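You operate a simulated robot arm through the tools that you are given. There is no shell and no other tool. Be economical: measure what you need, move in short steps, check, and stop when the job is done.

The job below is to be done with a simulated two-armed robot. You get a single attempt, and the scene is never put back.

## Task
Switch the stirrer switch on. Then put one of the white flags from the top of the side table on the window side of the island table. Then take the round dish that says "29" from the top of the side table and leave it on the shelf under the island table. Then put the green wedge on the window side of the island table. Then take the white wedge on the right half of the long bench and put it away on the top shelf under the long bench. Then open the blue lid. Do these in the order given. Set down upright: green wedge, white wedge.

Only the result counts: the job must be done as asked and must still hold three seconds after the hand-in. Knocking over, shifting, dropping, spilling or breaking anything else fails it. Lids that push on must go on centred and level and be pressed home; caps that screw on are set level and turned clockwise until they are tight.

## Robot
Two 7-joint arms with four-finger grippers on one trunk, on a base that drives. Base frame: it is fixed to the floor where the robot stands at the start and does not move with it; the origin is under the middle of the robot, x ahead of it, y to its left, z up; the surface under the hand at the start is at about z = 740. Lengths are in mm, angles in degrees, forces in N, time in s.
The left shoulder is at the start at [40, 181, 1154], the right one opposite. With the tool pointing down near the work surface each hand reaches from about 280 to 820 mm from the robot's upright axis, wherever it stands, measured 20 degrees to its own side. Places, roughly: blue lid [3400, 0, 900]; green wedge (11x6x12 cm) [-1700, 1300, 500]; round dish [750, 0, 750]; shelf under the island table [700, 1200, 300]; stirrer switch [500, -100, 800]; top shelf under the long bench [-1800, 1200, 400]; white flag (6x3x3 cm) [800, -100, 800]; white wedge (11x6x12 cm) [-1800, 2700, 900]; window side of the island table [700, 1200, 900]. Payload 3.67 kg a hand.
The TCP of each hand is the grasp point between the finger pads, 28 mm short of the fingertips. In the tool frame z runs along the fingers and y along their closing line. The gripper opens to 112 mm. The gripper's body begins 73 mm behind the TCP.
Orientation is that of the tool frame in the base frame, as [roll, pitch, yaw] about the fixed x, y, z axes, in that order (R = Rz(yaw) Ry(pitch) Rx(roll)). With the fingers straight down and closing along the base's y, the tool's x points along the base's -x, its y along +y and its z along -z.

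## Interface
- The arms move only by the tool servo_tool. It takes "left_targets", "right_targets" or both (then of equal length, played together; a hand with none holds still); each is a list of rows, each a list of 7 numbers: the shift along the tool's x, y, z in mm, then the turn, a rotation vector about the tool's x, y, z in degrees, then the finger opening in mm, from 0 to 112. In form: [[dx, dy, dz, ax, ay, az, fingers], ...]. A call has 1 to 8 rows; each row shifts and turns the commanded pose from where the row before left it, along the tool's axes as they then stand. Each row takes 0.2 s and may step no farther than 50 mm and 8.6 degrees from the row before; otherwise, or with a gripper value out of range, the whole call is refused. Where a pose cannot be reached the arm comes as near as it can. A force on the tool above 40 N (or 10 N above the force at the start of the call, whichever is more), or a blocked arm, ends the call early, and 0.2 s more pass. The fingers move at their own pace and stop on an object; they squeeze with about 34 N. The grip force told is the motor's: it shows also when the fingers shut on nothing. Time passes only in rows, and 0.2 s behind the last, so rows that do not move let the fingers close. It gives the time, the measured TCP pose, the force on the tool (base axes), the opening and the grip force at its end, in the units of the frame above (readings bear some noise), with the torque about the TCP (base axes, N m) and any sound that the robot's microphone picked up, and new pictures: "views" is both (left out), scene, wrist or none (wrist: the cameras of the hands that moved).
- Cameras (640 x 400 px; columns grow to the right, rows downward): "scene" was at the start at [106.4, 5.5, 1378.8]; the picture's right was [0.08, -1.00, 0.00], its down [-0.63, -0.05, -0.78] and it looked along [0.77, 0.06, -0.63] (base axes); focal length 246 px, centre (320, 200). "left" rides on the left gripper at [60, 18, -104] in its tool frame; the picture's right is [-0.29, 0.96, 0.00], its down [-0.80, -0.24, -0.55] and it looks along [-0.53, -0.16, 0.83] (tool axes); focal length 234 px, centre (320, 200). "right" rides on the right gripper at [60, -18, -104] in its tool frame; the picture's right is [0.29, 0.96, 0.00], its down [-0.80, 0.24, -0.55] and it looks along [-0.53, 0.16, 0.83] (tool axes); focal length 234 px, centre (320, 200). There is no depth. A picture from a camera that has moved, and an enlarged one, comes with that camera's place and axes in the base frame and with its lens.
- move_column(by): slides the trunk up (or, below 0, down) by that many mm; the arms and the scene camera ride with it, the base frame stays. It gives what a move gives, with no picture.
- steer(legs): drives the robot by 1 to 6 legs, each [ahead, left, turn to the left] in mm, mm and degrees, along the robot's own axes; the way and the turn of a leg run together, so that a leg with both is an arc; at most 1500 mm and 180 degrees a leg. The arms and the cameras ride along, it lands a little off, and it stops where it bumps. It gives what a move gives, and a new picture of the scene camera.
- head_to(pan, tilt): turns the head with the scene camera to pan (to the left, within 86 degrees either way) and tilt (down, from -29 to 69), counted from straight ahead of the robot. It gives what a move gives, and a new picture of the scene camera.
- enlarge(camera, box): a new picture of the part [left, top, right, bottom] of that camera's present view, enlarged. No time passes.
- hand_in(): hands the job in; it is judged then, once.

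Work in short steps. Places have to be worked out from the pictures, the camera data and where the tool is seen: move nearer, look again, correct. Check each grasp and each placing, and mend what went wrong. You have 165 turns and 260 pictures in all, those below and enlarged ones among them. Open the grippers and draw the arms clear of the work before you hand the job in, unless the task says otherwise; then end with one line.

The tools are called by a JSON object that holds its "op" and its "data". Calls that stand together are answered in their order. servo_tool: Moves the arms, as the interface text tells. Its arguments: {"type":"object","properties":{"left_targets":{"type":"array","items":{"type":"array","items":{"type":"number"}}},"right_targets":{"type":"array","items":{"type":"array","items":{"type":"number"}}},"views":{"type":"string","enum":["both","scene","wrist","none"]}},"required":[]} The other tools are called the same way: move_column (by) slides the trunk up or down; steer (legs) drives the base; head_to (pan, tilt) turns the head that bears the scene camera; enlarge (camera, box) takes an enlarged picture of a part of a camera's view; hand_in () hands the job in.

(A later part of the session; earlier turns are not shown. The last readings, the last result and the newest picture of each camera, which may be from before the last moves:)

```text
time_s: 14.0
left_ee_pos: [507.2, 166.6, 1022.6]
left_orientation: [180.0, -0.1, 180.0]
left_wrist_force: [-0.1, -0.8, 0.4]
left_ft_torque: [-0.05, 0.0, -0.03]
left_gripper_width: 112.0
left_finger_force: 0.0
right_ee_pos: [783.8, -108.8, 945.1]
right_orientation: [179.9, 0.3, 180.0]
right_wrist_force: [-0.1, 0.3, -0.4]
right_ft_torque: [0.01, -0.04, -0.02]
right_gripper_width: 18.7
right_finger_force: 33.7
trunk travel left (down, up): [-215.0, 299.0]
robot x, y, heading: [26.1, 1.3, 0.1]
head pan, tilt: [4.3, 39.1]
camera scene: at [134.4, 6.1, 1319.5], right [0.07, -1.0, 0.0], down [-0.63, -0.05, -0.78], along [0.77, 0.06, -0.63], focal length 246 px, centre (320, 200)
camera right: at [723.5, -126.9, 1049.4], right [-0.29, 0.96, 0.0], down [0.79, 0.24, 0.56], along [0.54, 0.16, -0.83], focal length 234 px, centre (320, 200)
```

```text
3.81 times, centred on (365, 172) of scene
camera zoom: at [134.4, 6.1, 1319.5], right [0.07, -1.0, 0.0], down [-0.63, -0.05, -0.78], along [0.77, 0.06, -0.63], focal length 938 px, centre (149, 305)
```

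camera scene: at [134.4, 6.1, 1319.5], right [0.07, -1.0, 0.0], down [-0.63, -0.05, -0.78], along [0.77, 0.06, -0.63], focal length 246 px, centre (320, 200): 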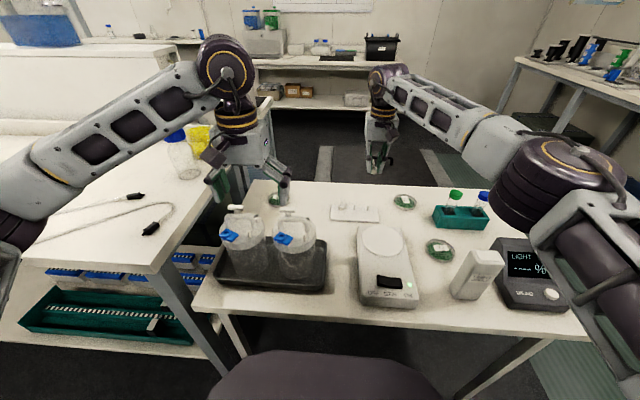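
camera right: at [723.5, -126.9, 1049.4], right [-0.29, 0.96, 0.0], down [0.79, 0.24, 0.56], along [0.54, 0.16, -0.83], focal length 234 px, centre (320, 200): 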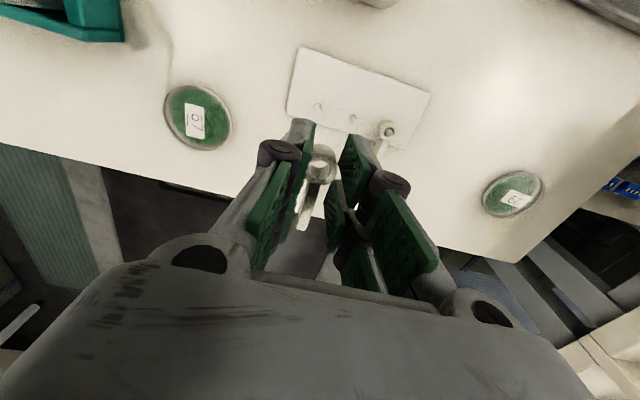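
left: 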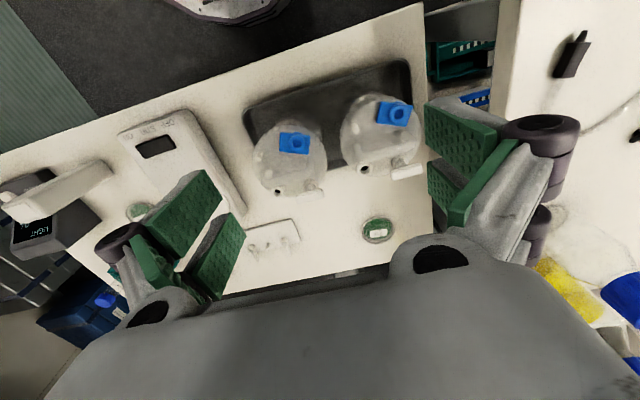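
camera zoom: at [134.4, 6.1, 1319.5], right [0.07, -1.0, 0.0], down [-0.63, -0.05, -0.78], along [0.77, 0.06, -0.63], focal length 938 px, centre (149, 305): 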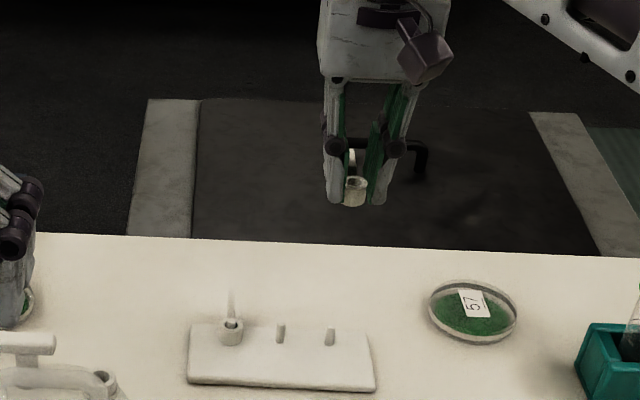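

The flag is off its peg and held. Now I look left to find the island table and the window.

{"op": "head_to", "data": {"pan": 50, "tilt": 25}}

{"op": "head_to", "data": {"pan": 86, "tilt": 15}}

{"op": "head_to", "data": {"pan": -40, "tilt": 10}}

```text
time_s: 15.1
left_ee_pos: [506.7, 165.4, 1022.9]
left_orientation: [-179.9, -0.1, 180.0]
left_wrist_force: [-0.3, 0.7, 0.3]
left_ft_torque: [0.02, -0.01, 0.0]
left_gripper_width: 111.9
left_finger_force: 0.0
right_ee_pos: [784.1, -109.6, 944.7]
right_orientation: [180.0, 0.5, 180.0]
right_wrist_force: [0.1, -0.1, 0.2]
right_ft_torque: [-0.04, -0.01, 0.0]
right_gripper_width: 18.7
right_finger_force: 34.0
trunk travel left (down, up): [-215.0, 299.0]
robot x, y, heading: [27.5, 2.7, -0.0]
head pan, tilt: [50.0, 25.0]
camera scene: at [109.2, 69.5, 1341.4], right [0.77, -0.64, 0.0], down [-0.27, -0.32, -0.91], along [0.58, 0.69, -0.42], focal length 246 px, centre (320, 200)
```

scene: 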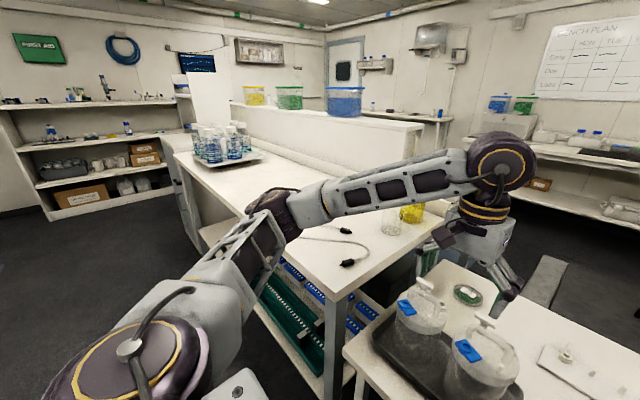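

```text
time_s: 16.1
left_ee_pos: [507.2, 166.5, 1023.8]
left_orientation: [-180.0, 0.0, -180.0]
left_wrist_force: [0.4, -0.4, -1.3]
left_ft_torque: [0.01, -0.03, -0.02]
left_gripper_width: 112.1
left_finger_force: 0.1
right_ee_pos: [785.2, -107.9, 945.2]
right_orientation: [180.0, 0.4, 180.0]
right_wrist_force: [-0.5, -0.2, -0.1]
right_ft_torque: [-0.02, 0.02, -0.04]
right_gripper_width: 18.6
right_finger_force: 34.0
trunk travel left (down, up): [-215.0, 299.0]
robot x, y, heading: [28.0, 0.3, -0.1]
head pan, tilt: [85.9, 15.0]
camera scene: at [56.5, 92.2, 1357.6], right [1.0, -0.07, 0.0], down [-0.02, -0.26, -0.97], along [0.07, 0.96, -0.26], focal length 246 px, centre (320, 200)
```

scene: 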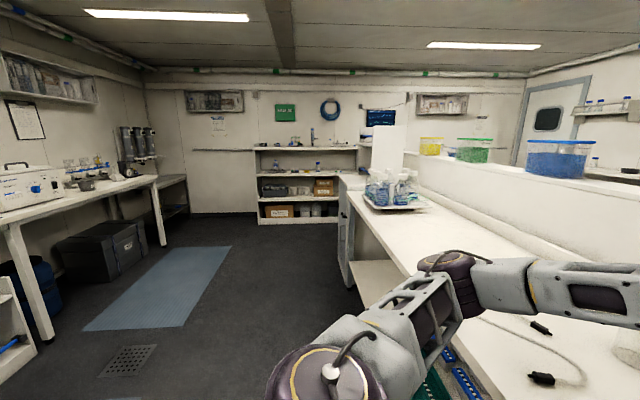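

```text
time_s: 18.2
left_ee_pos: [508.2, 167.7, 1025.0]
left_orientation: [180.0, 0.0, 180.0]
left_wrist_force: [0.2, 0.0, -0.8]
left_ft_torque: [-0.02, 0.03, 0.03]
left_gripper_width: 111.9
left_finger_force: 0.1
right_ee_pos: [785.7, -108.3, 944.4]
right_orientation: [179.8, 0.5, 180.0]
right_wrist_force: [-0.7, -0.5, -0.1]
right_ft_torque: [0.01, 0.02, -0.01]
right_gripper_width: 18.3
right_finger_force: 33.9
trunk travel left (down, up): [-215.0, 299.0]
robot x, y, heading: [27.4, 3.8, 0.1]
head pan, tilt: [-40.0, 10.0]
camera scene: at [121.0, -60.7, 1365.8], right [-0.64, -0.77, 0.0], down [-0.13, 0.11, -0.98], along [0.75, -0.63, -0.17], focal length 246 px, centre (320, 200)
```

scene: 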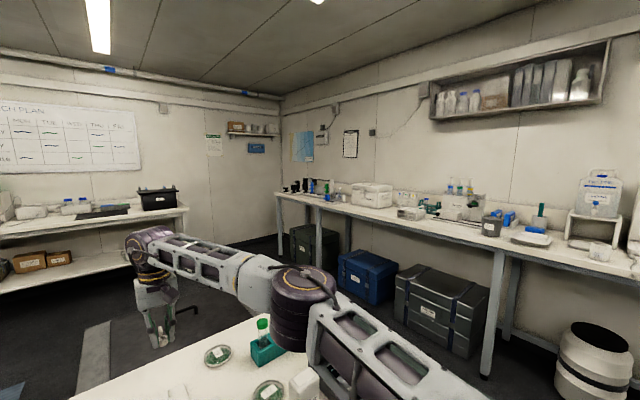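

The island's near side (robot side, x≈400–1050) matches the given window-side place. I raise the trunk and retract both hands high before driving.

{"op": "move_column", "data": {"by": 100}}

{"op": "servo_tool", "data": {"right_targets": [[42, -14, -18, 0, 0, 0, 10], [42, -14, -18, 0, 0, 0, 10], [42, -14, -18, 0, 0, 0, 10], [42, -14, -18, 0, 0, 0, 10], [42, -14, -18, 0, 0, 0, 10], [42, -14, -18, 0, 0, 0, 10]], "left_targets": [[8, 0, -10, 0, 0, 0, 112], [8, 0, -10, 0, 0, 0, 112], [8, 0, -10, 0, 0, 0, 112], [8, 0, -10, 0, 0, 0, 112], [8, 0, -10, 0, 0, 0, 112], [8, 0, -10, 0, 0, 0, 112]], "views": "none"}}

{"op": "head_to", "data": {"pan": 60, "tilt": 35}}

```text
time_s: 19.5
left_ee_pos: [508.9, 166.2, 1122.2]
left_orientation: [180.0, 0.1, -179.9]
left_wrist_force: [0.5, 0.4, -1.0]
left_ft_torque: [0.0, 0.04, 0.03]
left_gripper_width: 112.0
left_finger_force: 0.0
right_ee_pos: [785.9, -108.9, 1043.1]
right_orientation: [179.9, 0.4, 179.9]
right_wrist_force: [0.3, 0.3, -0.5]
right_ft_torque: [-0.02, 0.01, -0.03]
right_gripper_width: 18.6
right_finger_force: 34.1
trunk travel left (down, up): [-315.0, 199.0]
robot x, y, heading: [27.0, 0.6, -0.0]
head pan, tilt: [-40.0, 10.0]
```

```text
time_s: 20.9
left_ee_pos: [456.1, 164.8, 1182.4]
left_orientation: [179.9, 0.0, 180.0]
left_wrist_force: [-0.4, -0.3, -0.4]
left_ft_torque: [0.0, -0.01, -0.03]
left_gripper_width: 112.1
left_finger_force: 0.0
right_ee_pos: [529.5, -192.4, 1150.7]
right_orientation: [179.8, 0.7, 180.0]
right_wrist_force: [-0.8, -1.3, -0.8]
right_ft_torque: [0.01, -0.05, 0.05]
right_gripper_width: 18.5
right_finger_force: 34.1
trunk travel left (down, up): [-315.0, 199.0]
robot x, y, heading: [29.8, 1.6, -0.0]
head pan, tilt: [-40.0, 10.0]
```

```text
time_s: 22.7
left_ee_pos: [458.3, 166.2, 1180.3]
left_orientation: [-179.9, 0.0, 180.0]
left_wrist_force: [-0.2, -0.3, 0.1]
left_ft_torque: [-0.02, 0.01, 0.03]
left_gripper_width: 112.1
left_finger_force: 0.1
right_ee_pos: [530.8, -192.6, 1149.5]
right_orientation: [179.8, 0.4, 180.0]
right_wrist_force: [-0.3, -0.8, -0.4]
right_ft_torque: [-0.04, 0.01, -0.02]
right_gripper_width: 18.6
right_finger_force: 34.0
trunk travel left (down, up): [-315.0, 199.0]
robot x, y, heading: [29.6, -0.7, 0.1]
head pan, tilt: [60.0, 35.0]
camera scene: at [93.9, 75.3, 1424.6], right [0.87, -0.5, 0.0], down [-0.29, -0.5, -0.82], along [0.41, 0.71, -0.57], focal length 246 px, centre (320, 200)
```

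scene: 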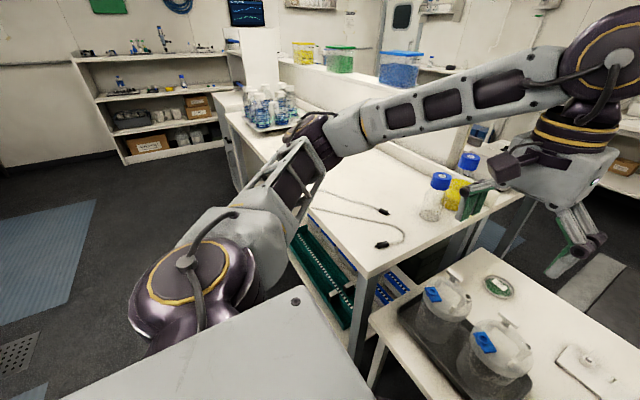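

I drive back 120 mm, then left 1350 mm, to stand in front of the island's middle.

{"op": "steer", "data": {"legs": [[-120, 0, 0], [0, 1350, 0]]}}

{"op": "head_to", "data": {"pan": 0, "tilt": 40}}

```text
time_s: 30.6
left_ee_pos: [335.1, 1536.2, 1181.4]
left_orientation: [-179.9, 0.0, -179.4]
left_wrist_force: [-0.1, 0.0, -0.3]
left_ft_torque: [0.02, 0.01, 0.02]
left_gripper_width: 112.0
left_finger_force: 0.1
right_ee_pos: [412.8, 1178.0, 1149.0]
right_orientation: [179.8, 0.4, -179.5]
right_wrist_force: [0.1, 0.1, 1.2]
right_ft_torque: [0.02, 0.01, -0.01]
right_gripper_width: 18.7
right_finger_force: 33.9
trunk travel left (down, up): [-315.0, 199.0]
robot x, y, heading: [-97.5, 1370.0, 0.5]
head pan, tilt: [60.0, 35.0]
camera scene: at [-28.9, 1442.0, 1424.6], right [0.87, -0.49, 0.0], down [-0.28, -0.5, -0.82], along [0.4, 0.71, -0.57], focal length 246 px, centre (320, 200)
```

scene: 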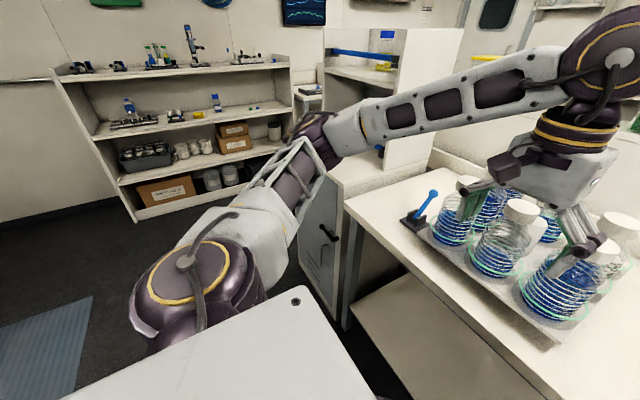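

```text
time_s: 31.9
left_ee_pos: [335.5, 1536.0, 1181.2]
left_orientation: [180.0, 0.0, -179.4]
left_wrist_force: [-0.7, -0.2, -0.2]
left_ft_torque: [0.03, 0.0, 0.05]
left_gripper_width: 111.9
left_finger_force: 0.0
right_ee_pos: [412.0, 1178.4, 1148.8]
right_orientation: [179.9, 0.5, -179.4]
right_wrist_force: [0.4, -0.6, 0.3]
right_ft_torque: [-0.02, 0.01, -0.01]
right_gripper_width: 18.3
right_finger_force: 34.7
trunk travel left (down, up): [-315.0, 199.0]
robot x, y, heading: [-92.8, 1369.4, 0.4]
head pan, tilt: [0.0, 40.0]
camera scene: at [12.8, 1366.1, 1417.0], right [0.01, -1.0, 0.0], down [-0.64, -0.01, -0.77], along [0.77, 0.01, -0.64], focal length 246 px, centre (320, 200)
```

scene: 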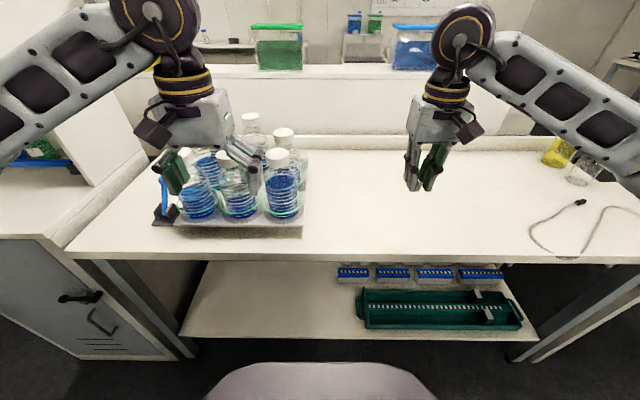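

I look through the right wrist camera to fix the island's surface height and the shelf's layout.

{"op": "enlarge", "data": {"camera": "right", "box": [0, 0, 640, 400]}}

{"op": "enlarge", "data": {"camera": "left", "box": [0, 0, 640, 400]}}

```text
1.00 times, centred on (320, 200) of right (not enlarged: the box is as wide or as high as the picture)
camera zoom: at [350.8, 1159.3, 1253.2], right [-0.3, 0.95, 0.0], down [0.79, 0.25, 0.56], along [0.54, 0.17, -0.83], focal length 234 px, centre (320, 200)
```

zoom: 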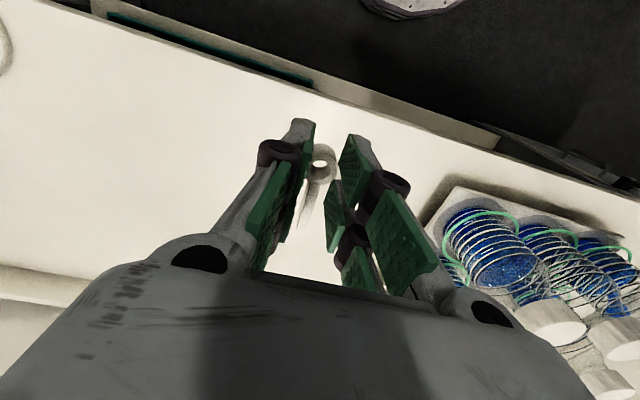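

```text
1.00 times, centred on (320, 200) of left (not enlarged: the box is as wide or as high as the picture)
camera zoom: at [275.8, 1553.8, 1284.7], right [0.28, 0.96, 0.0], down [0.8, -0.23, 0.55], along [0.53, -0.15, -0.83], focal length 234 px, centre (320, 200)
```

zoom: 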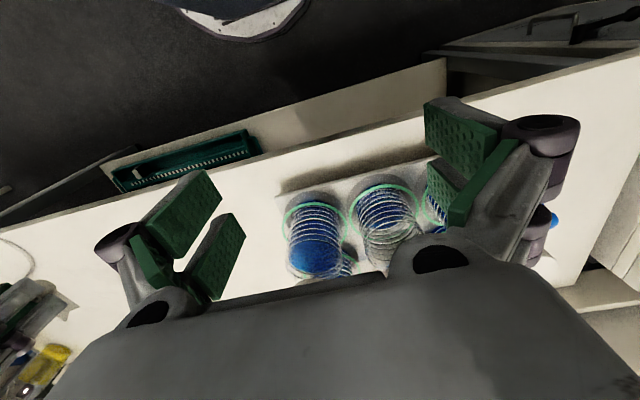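

The island surface is at z ≈ 905, front edge x ≈ 405. I carry the flag to about [600, 1180] and come down near the surface.

{"op": "servo_tool", "data": {"right_targets": [[-45, 0, 20, 0, 0, 0, 10], [-45, 0, 20, 0, 0, 0, 10], [-45, 0, 20, 0, 0, 0, 10], [-45, 0, 20, 0, 0, 0, 10], [0, 0, 40, 0, 0, 0, 10], [0, 0, 40, 0, 0, 0, 10], [0, 0, 20, 0, 0, 0, 10]]}}

{"op": "enlarge", "data": {"camera": "scene", "box": [360, 120, 480, 220]}}

```text
time_s: 33.5
left_ee_pos: [336.3, 1537.2, 1180.8]
left_orientation: [180.0, 0.1, -179.4]
left_wrist_force: [0.3, 0.3, 0.1]
left_ft_torque: [0.01, -0.01, -0.01]
left_gripper_width: 112.0
left_finger_force: 0.1
right_ee_pos: [592.8, 1180.3, 970.0]
right_orientation: [179.9, 0.4, -179.4]
right_wrist_force: [0.3, 0.2, 0.1]
right_ft_torque: [0.0, 0.02, 0.0]
right_gripper_width: 18.9
right_finger_force: 33.7
trunk travel left (down, up): [-315.0, 199.0]
robot x, y, heading: [-92.4, 1368.6, 0.7]
head pan, tilt: [0.0, 40.0]
camera scene: at [13.2, 1366.3, 1417.0], right [0.01, -1.0, 0.0], down [-0.64, -0.01, -0.77], along [0.77, 0.01, -0.64], focal length 246 px, centre (320, 200)
camera right: at [532.9, 1160.9, 1074.0], right [-0.3, 0.95, 0.0], down [0.79, 0.25, 0.56], along [0.54, 0.17, -0.83], focal length 234 px, centre (320, 200)
```

scene: 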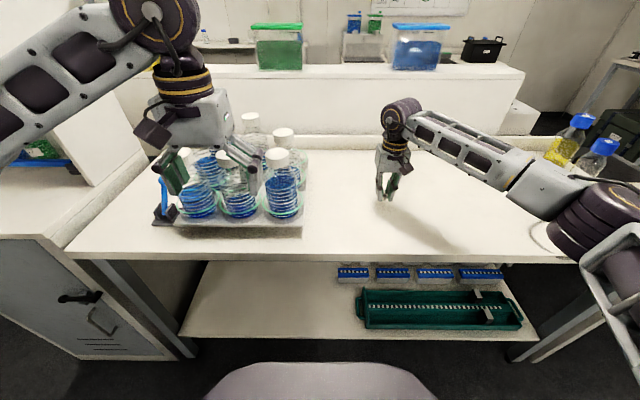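
right: 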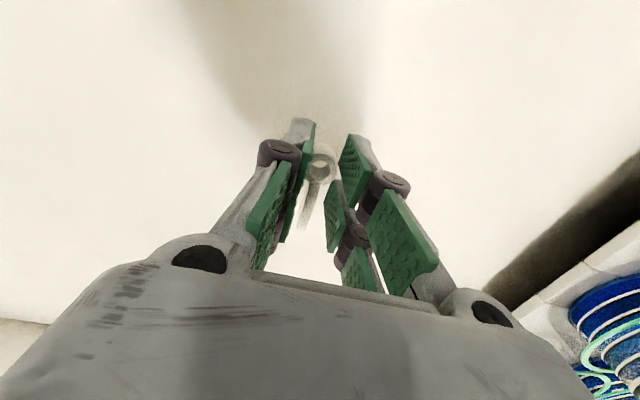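

```text
4.00 times, centred on (420, 170) of scene
camera zoom: at [13.2, 1366.3, 1417.0], right [0.01, -1.0, 0.0], down [-0.64, -0.01, -0.77], along [0.77, 0.01, -0.64], focal length 985 px, centre (-80, 320)
```

zoom: 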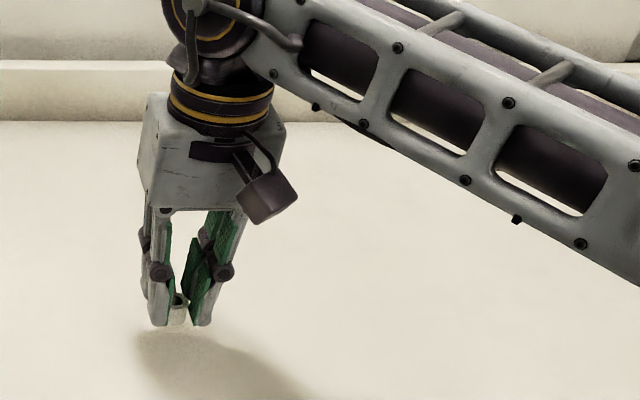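

The tips are ~30 mm above the surface. I lower in small steps, watching the force.

{"op": "servo_tool", "data": {"right_targets": [[0, 0, 10, 0, 0, 0, 10], [0, 0, 8, 0, 0, 0, 10], [0, 0, 4, 0, 0, 0, 10], [0, 0, 4, 0, 0, 0, 10]], "views": "none"}}

{"op": "enlarge", "data": {"camera": "scene", "box": [360, 160, 420, 210]}}

```text
time_s: 34.5
left_ee_pos: [334.3, 1536.5, 1180.5]
left_orientation: [180.0, -0.1, -179.3]
left_wrist_force: [0.8, -0.4, 0.0]
left_ft_torque: [-0.05, -0.01, 0.01]
left_gripper_width: 112.0
left_finger_force: 0.2
right_ee_pos: [592.4, 1181.7, 945.9]
right_orientation: [180.0, 0.5, -179.4]
right_wrist_force: [0.8, 0.1, 0.2]
right_ft_torque: [0.0, 0.01, -0.01]
right_gripper_width: 18.7
right_finger_force: 34.1
trunk travel left (down, up): [-315.0, 199.0]
robot x, y, heading: [-87.5, 1369.3, 0.5]
head pan, tilt: [0.0, 40.0]
```

```text
8.00 times, centred on (390, 185) of scene
camera zoom: at [13.1, 1366.1, 1417.0], right [0.01, -1.0, 0.0], down [-0.64, -0.01, -0.77], along [0.77, 0.01, -0.64], focal length 1969 px, centre (-240, 320)
```

zoom: 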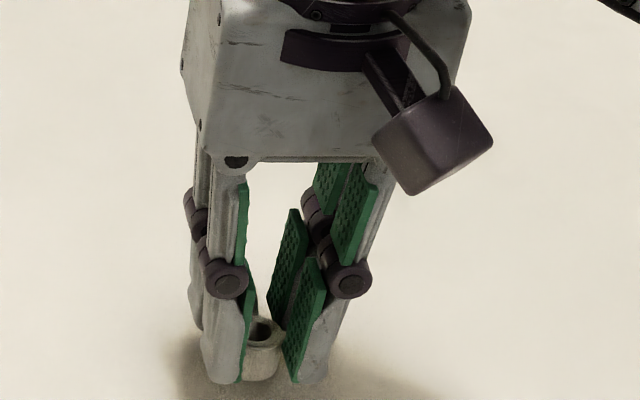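

Near the surface; I continue in 3 mm steps until contact shows.

{"op": "servo_tool", "data": {"right_targets": [[0, 0, 3, 0, 0, 0, 10], [0, 0, 2, 0, 0, 0, 10]], "views": "none"}}

{"op": "servo_tool", "data": {"right_targets": [[0, 0, 3, 0, 0, 0, 10], [0, 0, 2, 0, 0, 0, 10]], "views": "none"}}

{"op": "enlarge", "data": {"camera": "scene", "box": [360, 160, 420, 210]}}

```text
time_s: 35.1
left_ee_pos: [335.1, 1535.9, 1180.2]
left_orientation: [179.9, 0.0, -179.3]
left_wrist_force: [0.1, 0.5, -0.8]
left_ft_torque: [0.02, 0.0, -0.01]
left_gripper_width: 112.0
left_finger_force: 0.2
right_ee_pos: [593.3, 1181.8, 940.9]
right_orientation: [179.9, 0.4, -179.5]
right_wrist_force: [-0.1, -0.1, -1.2]
right_ft_torque: [0.04, -0.01, -0.01]
right_gripper_width: 18.4
right_finger_force: 33.8
trunk travel left (down, up): [-315.0, 199.0]
robot x, y, heading: [-93.0, 1366.5, 0.5]
head pan, tilt: [0.0, 40.0]
```

```text
time_s: 35.7
left_ee_pos: [333.0, 1536.1, 1182.2]
left_orientation: [180.0, 0.2, -179.4]
left_wrist_force: [-0.6, 0.0, -0.8]
left_ft_torque: [-0.01, -0.02, 0.0]
left_gripper_width: 112.0
left_finger_force: 0.0
right_ee_pos: [592.6, 1181.4, 939.0]
right_orientation: [179.9, 0.9, -179.5]
right_wrist_force: [-0.3, -1.8, 18.4]
right_ft_torque: [-0.07, 0.1, 0.0]
right_gripper_width: 18.4
right_finger_force: 34.0
trunk travel left (down, up): [-315.0, 199.0]
robot x, y, heading: [-92.9, 1364.0, 0.3]
head pan, tilt: [0.0, 40.0]
```

```text
8.00 times, centred on (390, 185) of scene
camera zoom: at [10.6, 1366.2, 1417.4], right [0.01, -1.0, 0.0], down [-0.64, -0.01, -0.77], along [0.77, 0.01, -0.64], focal length 1969 px, centre (-240, 320)
```

zoom: 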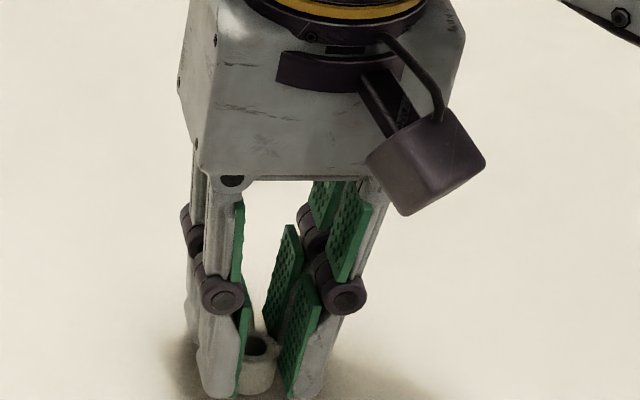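

Contact (18 N) at TCP z 939. I open, then lift away.

{"op": "servo_tool", "data": {"right_targets": [[0, 0, -2, 0, 0, 0, 10], [0, 0, 0, 0, 0, 0, 40], [0, 0, 0, 0, 0, 0, 50], [0, 0, -30, 0, 0, 0, 50], [0, 0, -50, 0, 0, 0, 50], [0, 0, -50, 0, 0, 0, 50]]}}

{"op": "enlarge", "data": {"camera": "scene", "box": [360, 140, 440, 220]}}

```text
time_s: 37.1
left_ee_pos: [335.0, 1537.0, 1180.5]
left_orientation: [179.9, -0.1, -179.4]
left_wrist_force: [0.0, -0.3, -0.7]
left_ft_torque: [-0.02, 0.01, 0.06]
left_gripper_width: 111.8
left_finger_force: 0.1
right_ee_pos: [590.4, 1181.6, 1067.7]
right_orientation: [179.9, 0.4, -179.5]
right_wrist_force: [-0.6, -0.2, -0.4]
right_ft_torque: [0.0, -0.01, -0.03]
right_gripper_width: 49.9
right_finger_force: 0.1
trunk travel left (down, up): [-315.0, 199.0]
robot x, y, heading: [-94.6, 1368.4, 0.6]
head pan, tilt: [0.0, 40.0]
camera scene: at [12.2, 1366.7, 1417.1], right [0.01, -1.0, 0.0], down [-0.64, -0.01, -0.77], along [0.77, 0.01, -0.64], focal length 246 px, centre (320, 200)
camera right: at [530.6, 1161.8, 1171.8], right [-0.3, 0.95, 0.0], down [0.79, 0.25, 0.56], along [0.54, 0.17, -0.83], focal length 234 px, centre (320, 200)
```

scene: 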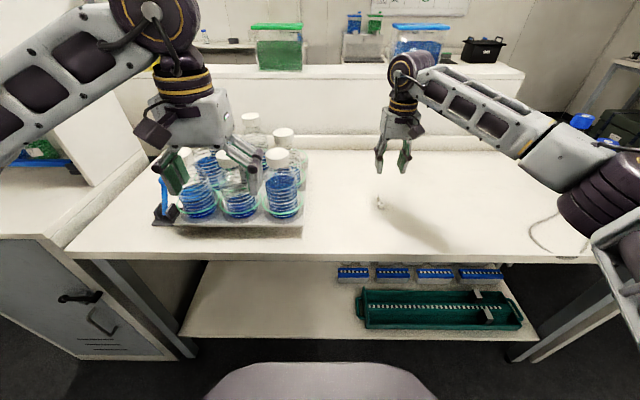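
right: 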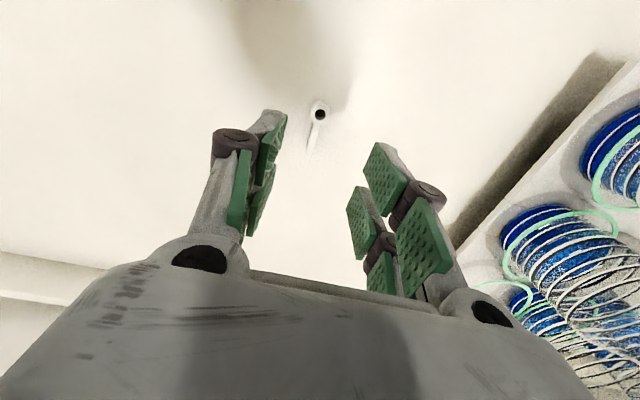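

```text
5.00 times, centred on (400, 180) of scene
camera zoom: at [12.2, 1366.7, 1417.1], right [0.01, -1.0, 0.0], down [-0.64, -0.01, -0.77], along [0.77, 0.01, -0.64], focal length 1231 px, centre (-80, 300)
```

zoom: 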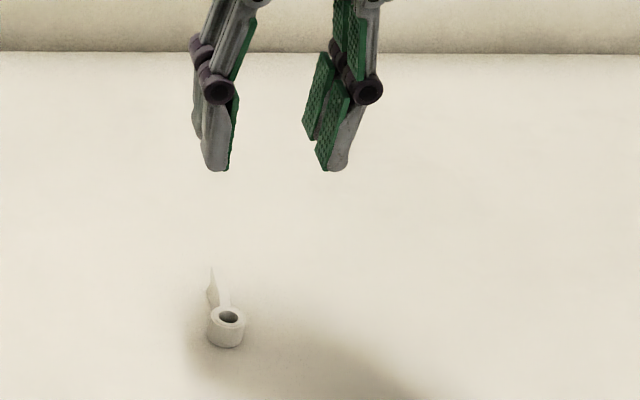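

The flag stands on the island. Now the dish "29" (about [818, 205, 745]) — I retract the right hand and drive back to the side table.

{"op": "servo_tool", "data": {"right_targets": [[45, 0, -20, 0, 0, 0, 50], [45, 0, -20, 0, 0, 0, 20], [45, 0, -20, 0, 0, 0, 0], [45, 0, -20, 0, 0, 0, 0], [40, 0, -10, 0, 0, 0, 0]], "views": "none"}}

{"op": "steer", "data": {"legs": [[0, -1350, 0], [140, 0, 0]]}}

{"op": "head_to", "data": {"pan": 10, "tilt": 45}}

```text
time_s: 38.3
left_ee_pos: [334.6, 1536.0, 1181.2]
left_orientation: [-180.0, 0.1, -179.4]
left_wrist_force: [-0.6, 0.2, -0.3]
left_ft_torque: [0.0, -0.02, -0.01]
left_gripper_width: 111.7
left_finger_force: 0.2
right_ee_pos: [372.6, 1177.7, 1156.3]
right_orientation: [179.9, 0.3, -179.4]
right_wrist_force: [-0.7, 0.2, 0.8]
right_ft_torque: [0.02, 0.0, 0.0]
right_gripper_width: 0.0
right_finger_force: 34.2
trunk travel left (down, up): [-315.0, 199.0]
robot x, y, heading: [-91.6, 1365.9, 0.5]
head pan, tilt: [0.0, 40.0]
```

```text
time_s: 46.1
left_ee_pos: [488.5, 197.5, 1182.2]
left_orientation: [-180.0, -0.1, -179.5]
left_wrist_force: [0.4, 0.3, 0.4]
left_ft_torque: [-0.04, 0.02, -0.01]
left_gripper_width: 112.0
left_finger_force: 0.0
right_ee_pos: [527.2, -160.0, 1156.4]
right_orientation: [179.9, 0.5, -179.3]
right_wrist_force: [0.1, -0.1, 0.1]
right_ft_torque: [0.02, -0.01, -0.02]
right_gripper_width: 0.0
right_finger_force: 33.9
trunk travel left (down, up): [-315.0, 199.0]
robot x, y, heading: [62.3, 26.3, 0.8]
head pan, tilt: [0.0, 40.0]
camera scene: at [166.0, 27.4, 1417.1], right [0.01, -1.0, 0.0], down [-0.64, -0.01, -0.77], along [0.77, 0.01, -0.64], focal length 246 px, centre (320, 200)
```

scene: 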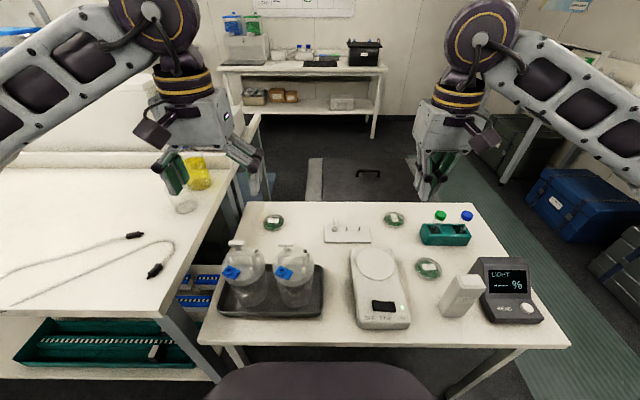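

```text
time_s: 46.8
left_ee_pos: [489.8, 196.6, 1181.0]
left_orientation: [-179.9, 0.1, -179.4]
left_wrist_force: [0.7, -0.1, -0.2]
left_ft_torque: [0.04, 0.01, 0.01]
left_gripper_width: 112.2
left_finger_force: 0.1
right_ee_pos: [528.6, -160.5, 1155.1]
right_orientation: [179.9, 0.4, -179.4]
right_wrist_force: [-0.5, -0.2, 0.0]
right_ft_torque: [0.0, -0.03, -0.01]
right_gripper_width: 0.0
right_finger_force: 34.3
trunk travel left (down, up): [-315.0, 199.0]
robot x, y, heading: [60.4, 29.7, 0.7]
head pan, tilt: [10.0, 45.0]
camera scene: at [162.7, 41.3, 1409.7], right [0.18, -0.98, 0.0], down [-0.7, -0.13, -0.71], along [0.69, 0.13, -0.71], focal length 246 px, centre (320, 200)
```

scene: 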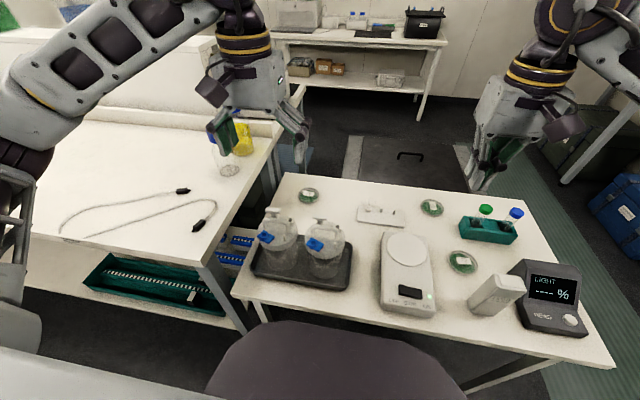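

{"op": "enlarge", "data": {"camera": "scene", "box": [250, 170, 370, 290]}}

{"op": "enlarge", "data": {"camera": "left", "box": [0, 0, 640, 400]}}

```text
3.33 times, centred on (310, 230) of scene
camera zoom: at [162.7, 41.3, 1409.7], right [0.18, -0.98, 0.0], down [-0.7, -0.13, -0.71], along [0.69, 0.13, -0.71], focal length 821 px, centre (353, 100)
```

zoom: 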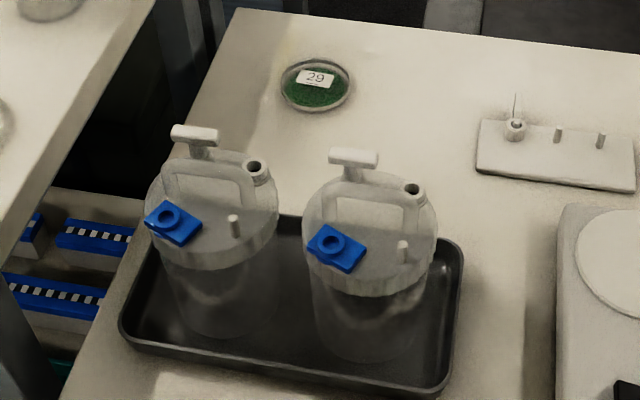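

```text
1.00 times, centred on (320, 200) of left (not enlarged: the box is as wide or as high as the picture)
camera zoom: at [430.5, 215.0, 1284.6], right [0.28, 0.96, 0.0], down [0.8, -0.23, 0.55], along [0.53, -0.15, -0.83], focal length 234 px, centre (320, 200)
```

zoom: 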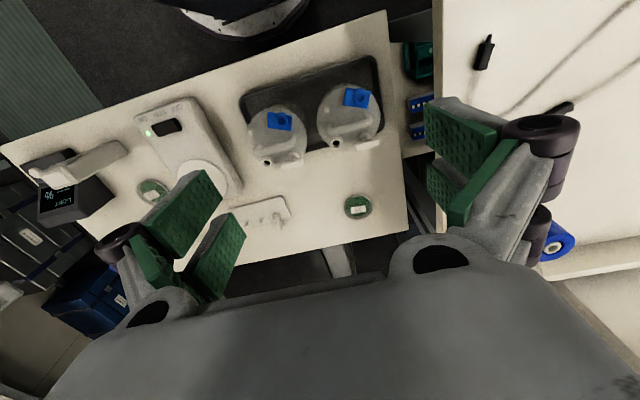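

Dish reads "29", at about [823, 211, 748], ~82 mm wide. I tilt the left hand 30° forward (so it also suits the shelf later) and reach out over the table.

{"op": "servo_tool", "data": {"left_targets": [[0, 0, 0, 0, -7.5, 0, 112], [0, 0, 0, 0, -7.5, 0, 112], [0, 0, 0, 0, -7.5, 0, 112], [0, 0, 0, 0, -7.5, 0, 112]], "views": "none"}}

{"op": "servo_tool", "data": {"left_targets": [[-37, 1, 21.4, 0, 0, 0, 112], [-37, 1, 21.4, 0, 0, 0, 112], [-37, 1, 21.4, 0, 0, 0, 112], [-37, 1, 21.4, 0, 0, 0, 112], [-37, 1, 21.4, 0, 0, 0, 112], [-37, 1, 21.4, 0, 0, 0, 112], [-20, 1, -34.6, 0, 0, 0, 112]]}}

```text
time_s: 47.8
left_ee_pos: [489.2, 198.3, 1180.5]
left_orientation: [-180.0, 30.2, -179.5]
left_wrist_force: [-0.5, 0.3, -0.8]
left_ft_torque: [0.04, 0.0, -0.01]
left_gripper_width: 111.7
left_finger_force: 0.1
right_ee_pos: [527.3, -161.5, 1154.9]
right_orientation: [180.0, 0.5, -179.4]
right_wrist_force: [0.3, 0.5, -0.5]
right_ft_torque: [-0.02, -0.02, 0.03]
right_gripper_width: 0.1
right_finger_force: 34.2
trunk travel left (down, up): [-315.0, 199.0]
robot x, y, heading: [61.2, 31.5, 0.5]
head pan, tilt: [10.0, 45.0]
```

```text
time_s: 49.4
left_ee_pos: [746.8, 207.6, 1223.1]
left_orientation: [179.8, 30.1, -179.5]
left_wrist_force: [-0.9, 0.0, 0.3]
left_ft_torque: [0.0, -0.03, -0.01]
left_gripper_width: 111.8
left_finger_force: 0.1
right_ee_pos: [526.8, -160.6, 1157.2]
right_orientation: [180.0, 0.7, -179.5]
right_wrist_force: [-0.4, 0.1, -0.1]
right_ft_torque: [0.01, -0.03, 0.01]
right_gripper_width: 0.0
right_finger_force: 33.3
trunk travel left (down, up): [-315.0, 199.0]
robot x, y, heading: [58.0, 28.1, 0.4]
head pan, tilt: [10.0, 45.0]
camera scene: at [159.7, 41.1, 1410.0], right [0.18, -0.98, 0.0], down [-0.69, -0.13, -0.71], along [0.7, 0.13, -0.71], focal length 246 px, centre (320, 200)
camera left: at [643.1, 224.5, 1281.3], right [0.24, 0.96, 0.15], down [0.41, -0.24, 0.88], along [0.88, -0.15, -0.45], focal length 234 px, centre (320, 200)
```

scene: 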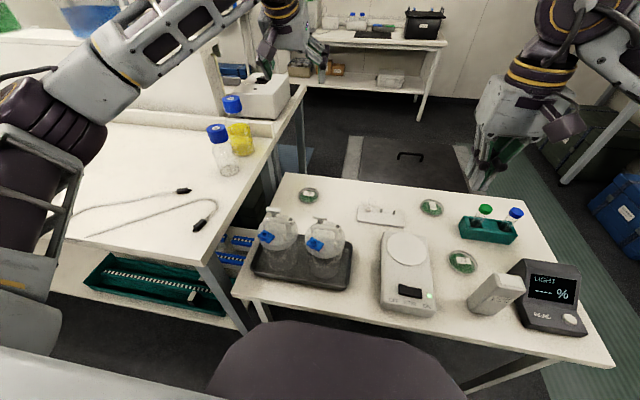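
left: 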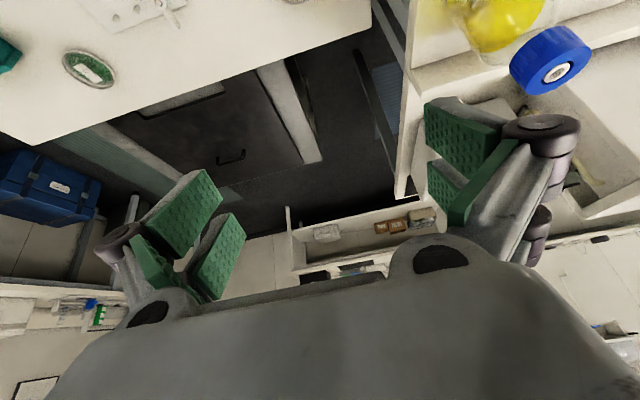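

The last row went up by mistake, harmless. Now I descend toward the dish, to z ≈ 860.

{"op": "servo_tool", "data": {"left_targets": [[16, 0.4, 43, 0, 0, 0, 112], [16, 0.4, 43, 0, 0, 0, 112], [16, 0.4, 43, 0, 0, 0, 112], [16, 0.4, 43, 0, 0, 0, 112], [16, 0.4, 43, 0, 0, 0, 112], [16, 0.4, 43, 0, 0, 0, 112], [16, 0.4, 43, 0, 0, 0, 112], [16, 0.4, 43, 0, 0, 0, 112]]}}

{"op": "enlarge", "data": {"camera": "scene", "box": [240, 100, 380, 250]}}

```text
time_s: 51.2
left_ee_pos: [811.3, 212.9, 858.5]
left_orientation: [180.0, 30.0, -179.4]
left_wrist_force: [-0.4, -0.4, -0.4]
left_ft_torque: [0.01, 0.03, 0.04]
left_gripper_width: 112.0
left_finger_force: 0.1
right_ee_pos: [528.7, -160.1, 1154.6]
right_orientation: [179.9, 0.3, -179.4]
right_wrist_force: [0.4, -0.2, 0.2]
right_ft_torque: [-0.02, 0.07, -0.01]
right_gripper_width: 0.1
right_finger_force: 33.6
trunk travel left (down, up): [-315.0, 199.0]
robot x, y, heading: [60.8, 25.2, 0.4]
head pan, tilt: [10.0, 45.0]
camera scene: at [162.8, 41.2, 1409.7], right [0.18, -0.98, 0.0], down [-0.7, -0.13, -0.71], along [0.69, 0.13, -0.71], focal length 246 px, centre (320, 200)
camera left: at [708.7, 229.2, 917.9], right [0.24, 0.96, 0.14], down [0.42, -0.24, 0.88], along [0.88, -0.15, -0.46], focal length 234 px, centre (320, 200)
```

scene: 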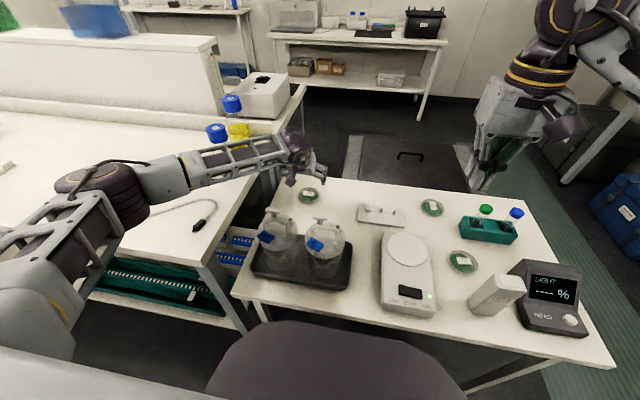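
left: 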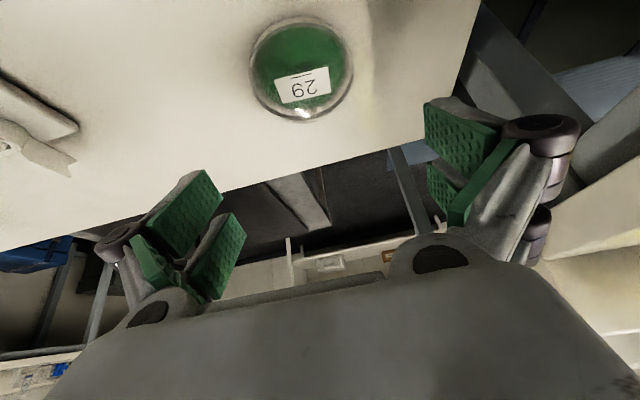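

```text
2.67 times, centred on (310, 175) of scene
camera zoom: at [162.8, 41.2, 1409.7], right [0.18, -0.98, 0.0], down [-0.7, -0.13, -0.71], along [0.69, 0.13, -0.71], focal length 656 px, centre (347, 267)
```

zoom: 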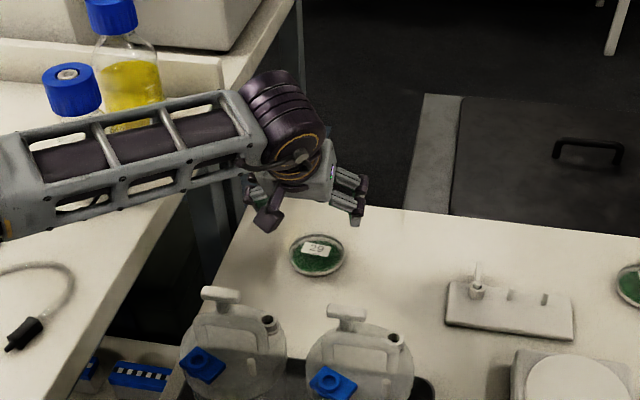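

Dish is right ahead at [820, 212]. Before lowering further I check the clearance of the left forearm and elbow over the island's corner.

{"op": "head_to", "data": {"pan": 45, "tilt": 40}}

```text
time_s: 52.2
left_ee_pos: [811.7, 210.6, 858.9]
left_orientation: [180.0, 30.0, -179.4]
left_wrist_force: [-0.2, 0.4, 0.1]
left_ft_torque: [-0.04, 0.0, 0.02]
left_gripper_width: 112.1
left_finger_force: 0.1
right_ee_pos: [528.9, -160.5, 1154.8]
right_orientation: [179.9, 0.5, -179.5]
right_wrist_force: [0.4, 0.1, 0.5]
right_ft_torque: [-0.02, 0.0, -0.01]
right_gripper_width: 0.1
right_finger_force: 33.9
trunk travel left (down, up): [-315.0, 199.0]
robot x, y, heading: [63.3, 29.6, 0.3]
head pan, tilt: [45.0, 40.0]
camera scene: at [141.6, 87.1, 1417.0], right [0.71, -0.7, 0.0], down [-0.45, -0.46, -0.77], along [0.54, 0.55, -0.64], focal length 246 px, centre (320, 200)
```

scene: 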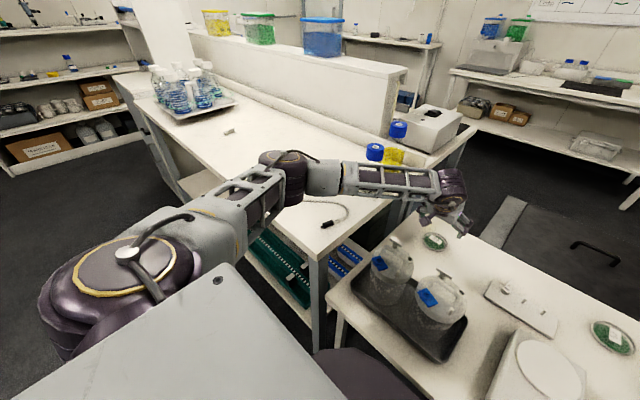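

The forearm seems to have ~100 mm clearance over the island. I lower 45 mm and check again from here.

{"op": "servo_tool", "data": {"left_targets": [[11.2, 0, 19.5, 0, 0, 0, 112], [11.2, 0, 19.5, 0, 0, 0, 112]]}}

{"op": "enlarge", "data": {"camera": "scene", "box": [240, 110, 480, 270]}}

```text
time_s: 52.9
left_ee_pos: [811.6, 209.4, 813.3]
left_orientation: [-180.0, 30.1, -179.4]
left_wrist_force: [-0.5, -0.6, 0.8]
left_ft_torque: [-0.02, -0.01, -0.02]
left_gripper_width: 112.0
left_finger_force: 0.1
right_ee_pos: [527.8, -160.2, 1155.2]
right_orientation: [179.9, 0.5, -179.5]
right_wrist_force: [0.0, 0.9, 0.3]
right_ft_torque: [0.0, 0.0, 0.0]
right_gripper_width: 0.1
right_finger_force: 33.7
trunk travel left (down, up): [-315.0, 199.0]
robot x, y, heading: [61.1, 28.7, 0.8]
head pan, tilt: [45.0, 40.0]
camera scene: at [141.7, 87.1, 1417.0], right [0.71, -0.7, 0.0], down [-0.45, -0.46, -0.77], along [0.54, 0.55, -0.64], focal length 246 px, centre (320, 200)
camera left: at [707.9, 227.8, 873.6], right [0.24, 0.96, 0.14], down [0.42, -0.24, 0.88], along [0.88, -0.15, -0.46], focal length 234 px, centre (320, 200)
```

scene: 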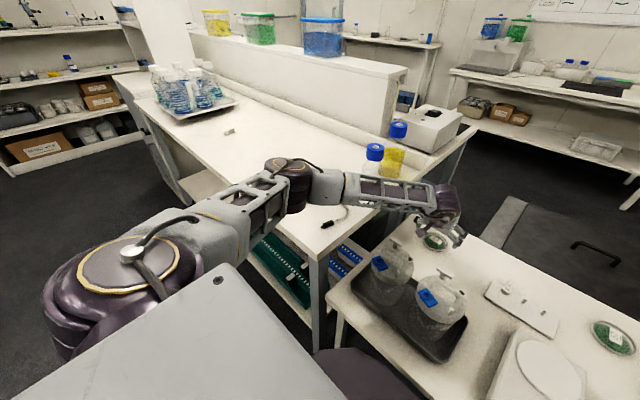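
left: 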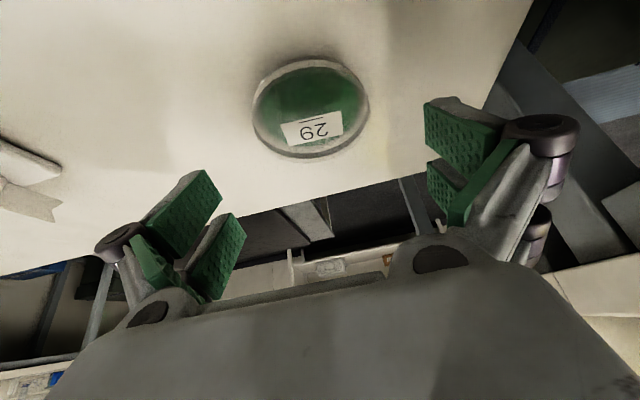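

```text
2.50 times, centred on (360, 190) of scene
camera zoom: at [141.7, 87.1, 1417.0], right [0.71, -0.7, 0.0], down [-0.45, -0.46, -0.77], along [0.54, 0.55, -0.64], focal length 615 px, centre (220, 225)
```

zoom: 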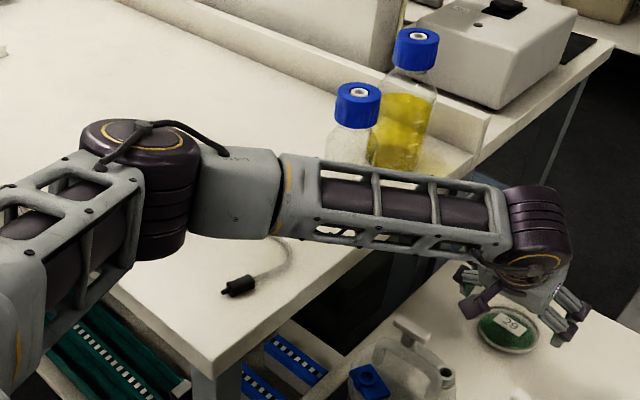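

Clearance still looks fine. I lower the last 38 mm so the fingers straddle the dish, and look.

{"op": "servo_tool", "data": {"left_targets": [[9, 3, 13, 0, 0, 0, 112], [8, 0, 12, 0, 0, 0, 112], [4, 0, 6, 0, 0, 0, 112]]}}

{"op": "enlarge", "data": {"camera": "scene", "box": [400, 170, 500, 270]}}

```text
time_s: 53.6
left_ee_pos: [806.5, 214.9, 776.0]
left_orientation: [179.9, 30.0, -179.5]
left_wrist_force: [1.1, -0.8, 0.3]
left_ft_torque: [-0.01, 0.02, 0.01]
left_gripper_width: 111.8
left_finger_force: 0.0
right_ee_pos: [529.1, -159.7, 1156.9]
right_orientation: [179.9, 0.5, -179.3]
right_wrist_force: [-1.0, 0.4, 0.2]
right_ft_torque: [0.03, 0.02, -0.01]
right_gripper_width: 0.0
right_finger_force: 33.5
trunk travel left (down, up): [-315.0, 199.0]
robot x, y, heading: [61.0, 29.0, 0.5]
head pan, tilt: [45.0, 40.0]
camera scene: at [141.2, 87.3, 1417.0], right [0.71, -0.7, 0.0], down [-0.45, -0.46, -0.77], along [0.54, 0.55, -0.64], focal length 246 px, centre (320, 200)
camera left: at [702.6, 231.2, 836.7], right [0.24, 0.96, 0.14], down [0.42, -0.24, 0.88], along [0.88, -0.15, -0.46], focal length 234 px, centre (320, 200)
```

scene: 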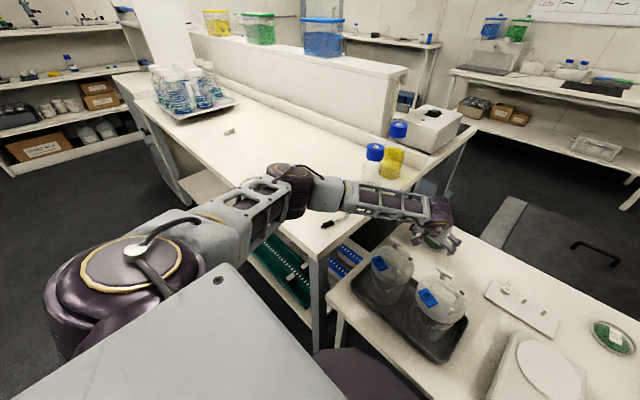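
left: 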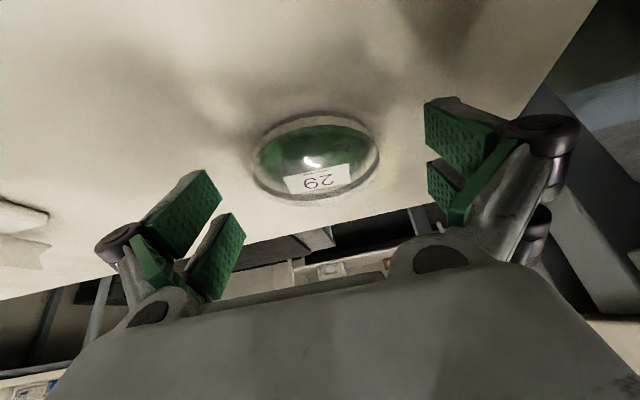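

```text
4.00 times, centred on (450, 220) of scene
camera zoom: at [141.2, 87.3, 1417.0], right [0.71, -0.7, 0.0], down [-0.45, -0.46, -0.77], along [0.54, 0.55, -0.64], focal length 985 px, centre (-200, 120)
```

zoom: 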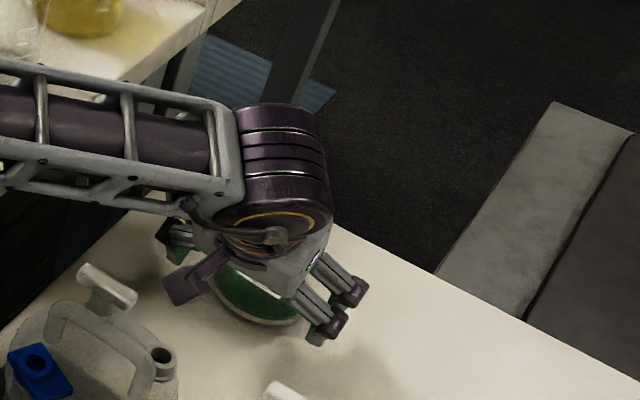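

The dish is centred between the fingers. I go 4 mm lower and close gently.

{"op": "servo_tool", "data": {"left_targets": [[2, 0, 3.5, 0, 0, 0, 112], [0, 0, 0, 0, 0, 0, 75], [0, 0, 0, 0, 0, 0, 70], [0, 0, 0, 0, 0, 0, 70]]}}

{"op": "enlarge", "data": {"camera": "left", "box": [140, 60, 520, 280]}}

```text
time_s: 54.6
left_ee_pos: [804.9, 213.7, 774.0]
left_orientation: [180.0, 30.1, -179.4]
left_wrist_force: [-0.2, 0.6, 1.9]
left_ft_torque: [-0.11, -0.02, 0.01]
left_gripper_width: 73.8
left_finger_force: 34.0
right_ee_pos: [527.0, -160.2, 1154.9]
right_orientation: [179.9, 0.5, -179.4]
right_wrist_force: [-0.4, -0.1, 0.4]
right_ft_torque: [-0.02, -0.02, 0.01]
right_gripper_width: 0.1
right_finger_force: 34.0
trunk travel left (down, up): [-315.0, 199.0]
robot x, y, heading: [60.5, 23.1, 0.7]
head pan, tilt: [45.0, 40.0]
camera scene: at [140.9, 87.2, 1417.1], right [0.71, -0.7, 0.0], down [-0.45, -0.46, -0.77], along [0.54, 0.55, -0.64], focal length 246 px, centre (320, 200)
camera left: at [702.1, 231.1, 833.1], right [0.24, 0.96, 0.14], down [0.41, -0.24, 0.88], along [0.88, -0.15, -0.45], focal length 234 px, centre (320, 200)
```

scene: 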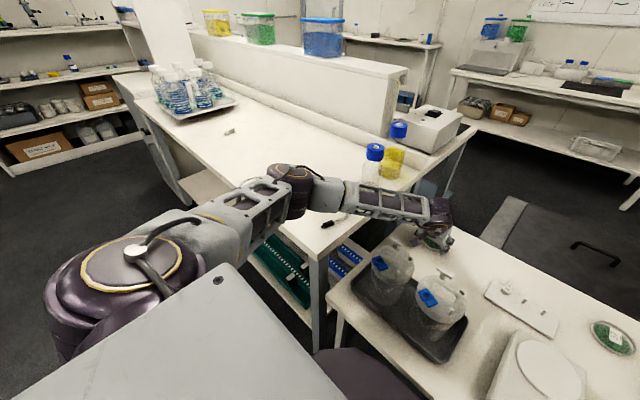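
left: 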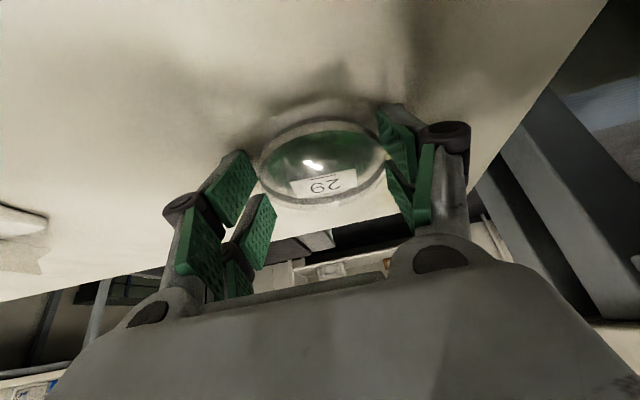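

```text
1.68 times, centred on (330, 170) of left
camera zoom: at [702.1, 231.1, 833.1], right [0.24, 0.96, 0.14], down [0.41, -0.24, 0.88], along [0.88, -0.15, -0.45], focal length 394 px, centre (303, 250)
```

zoom: 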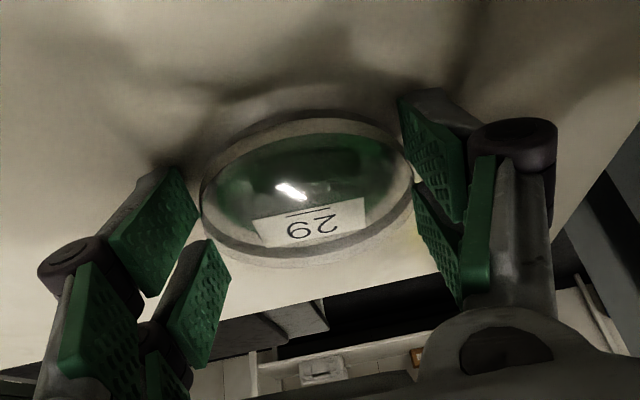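

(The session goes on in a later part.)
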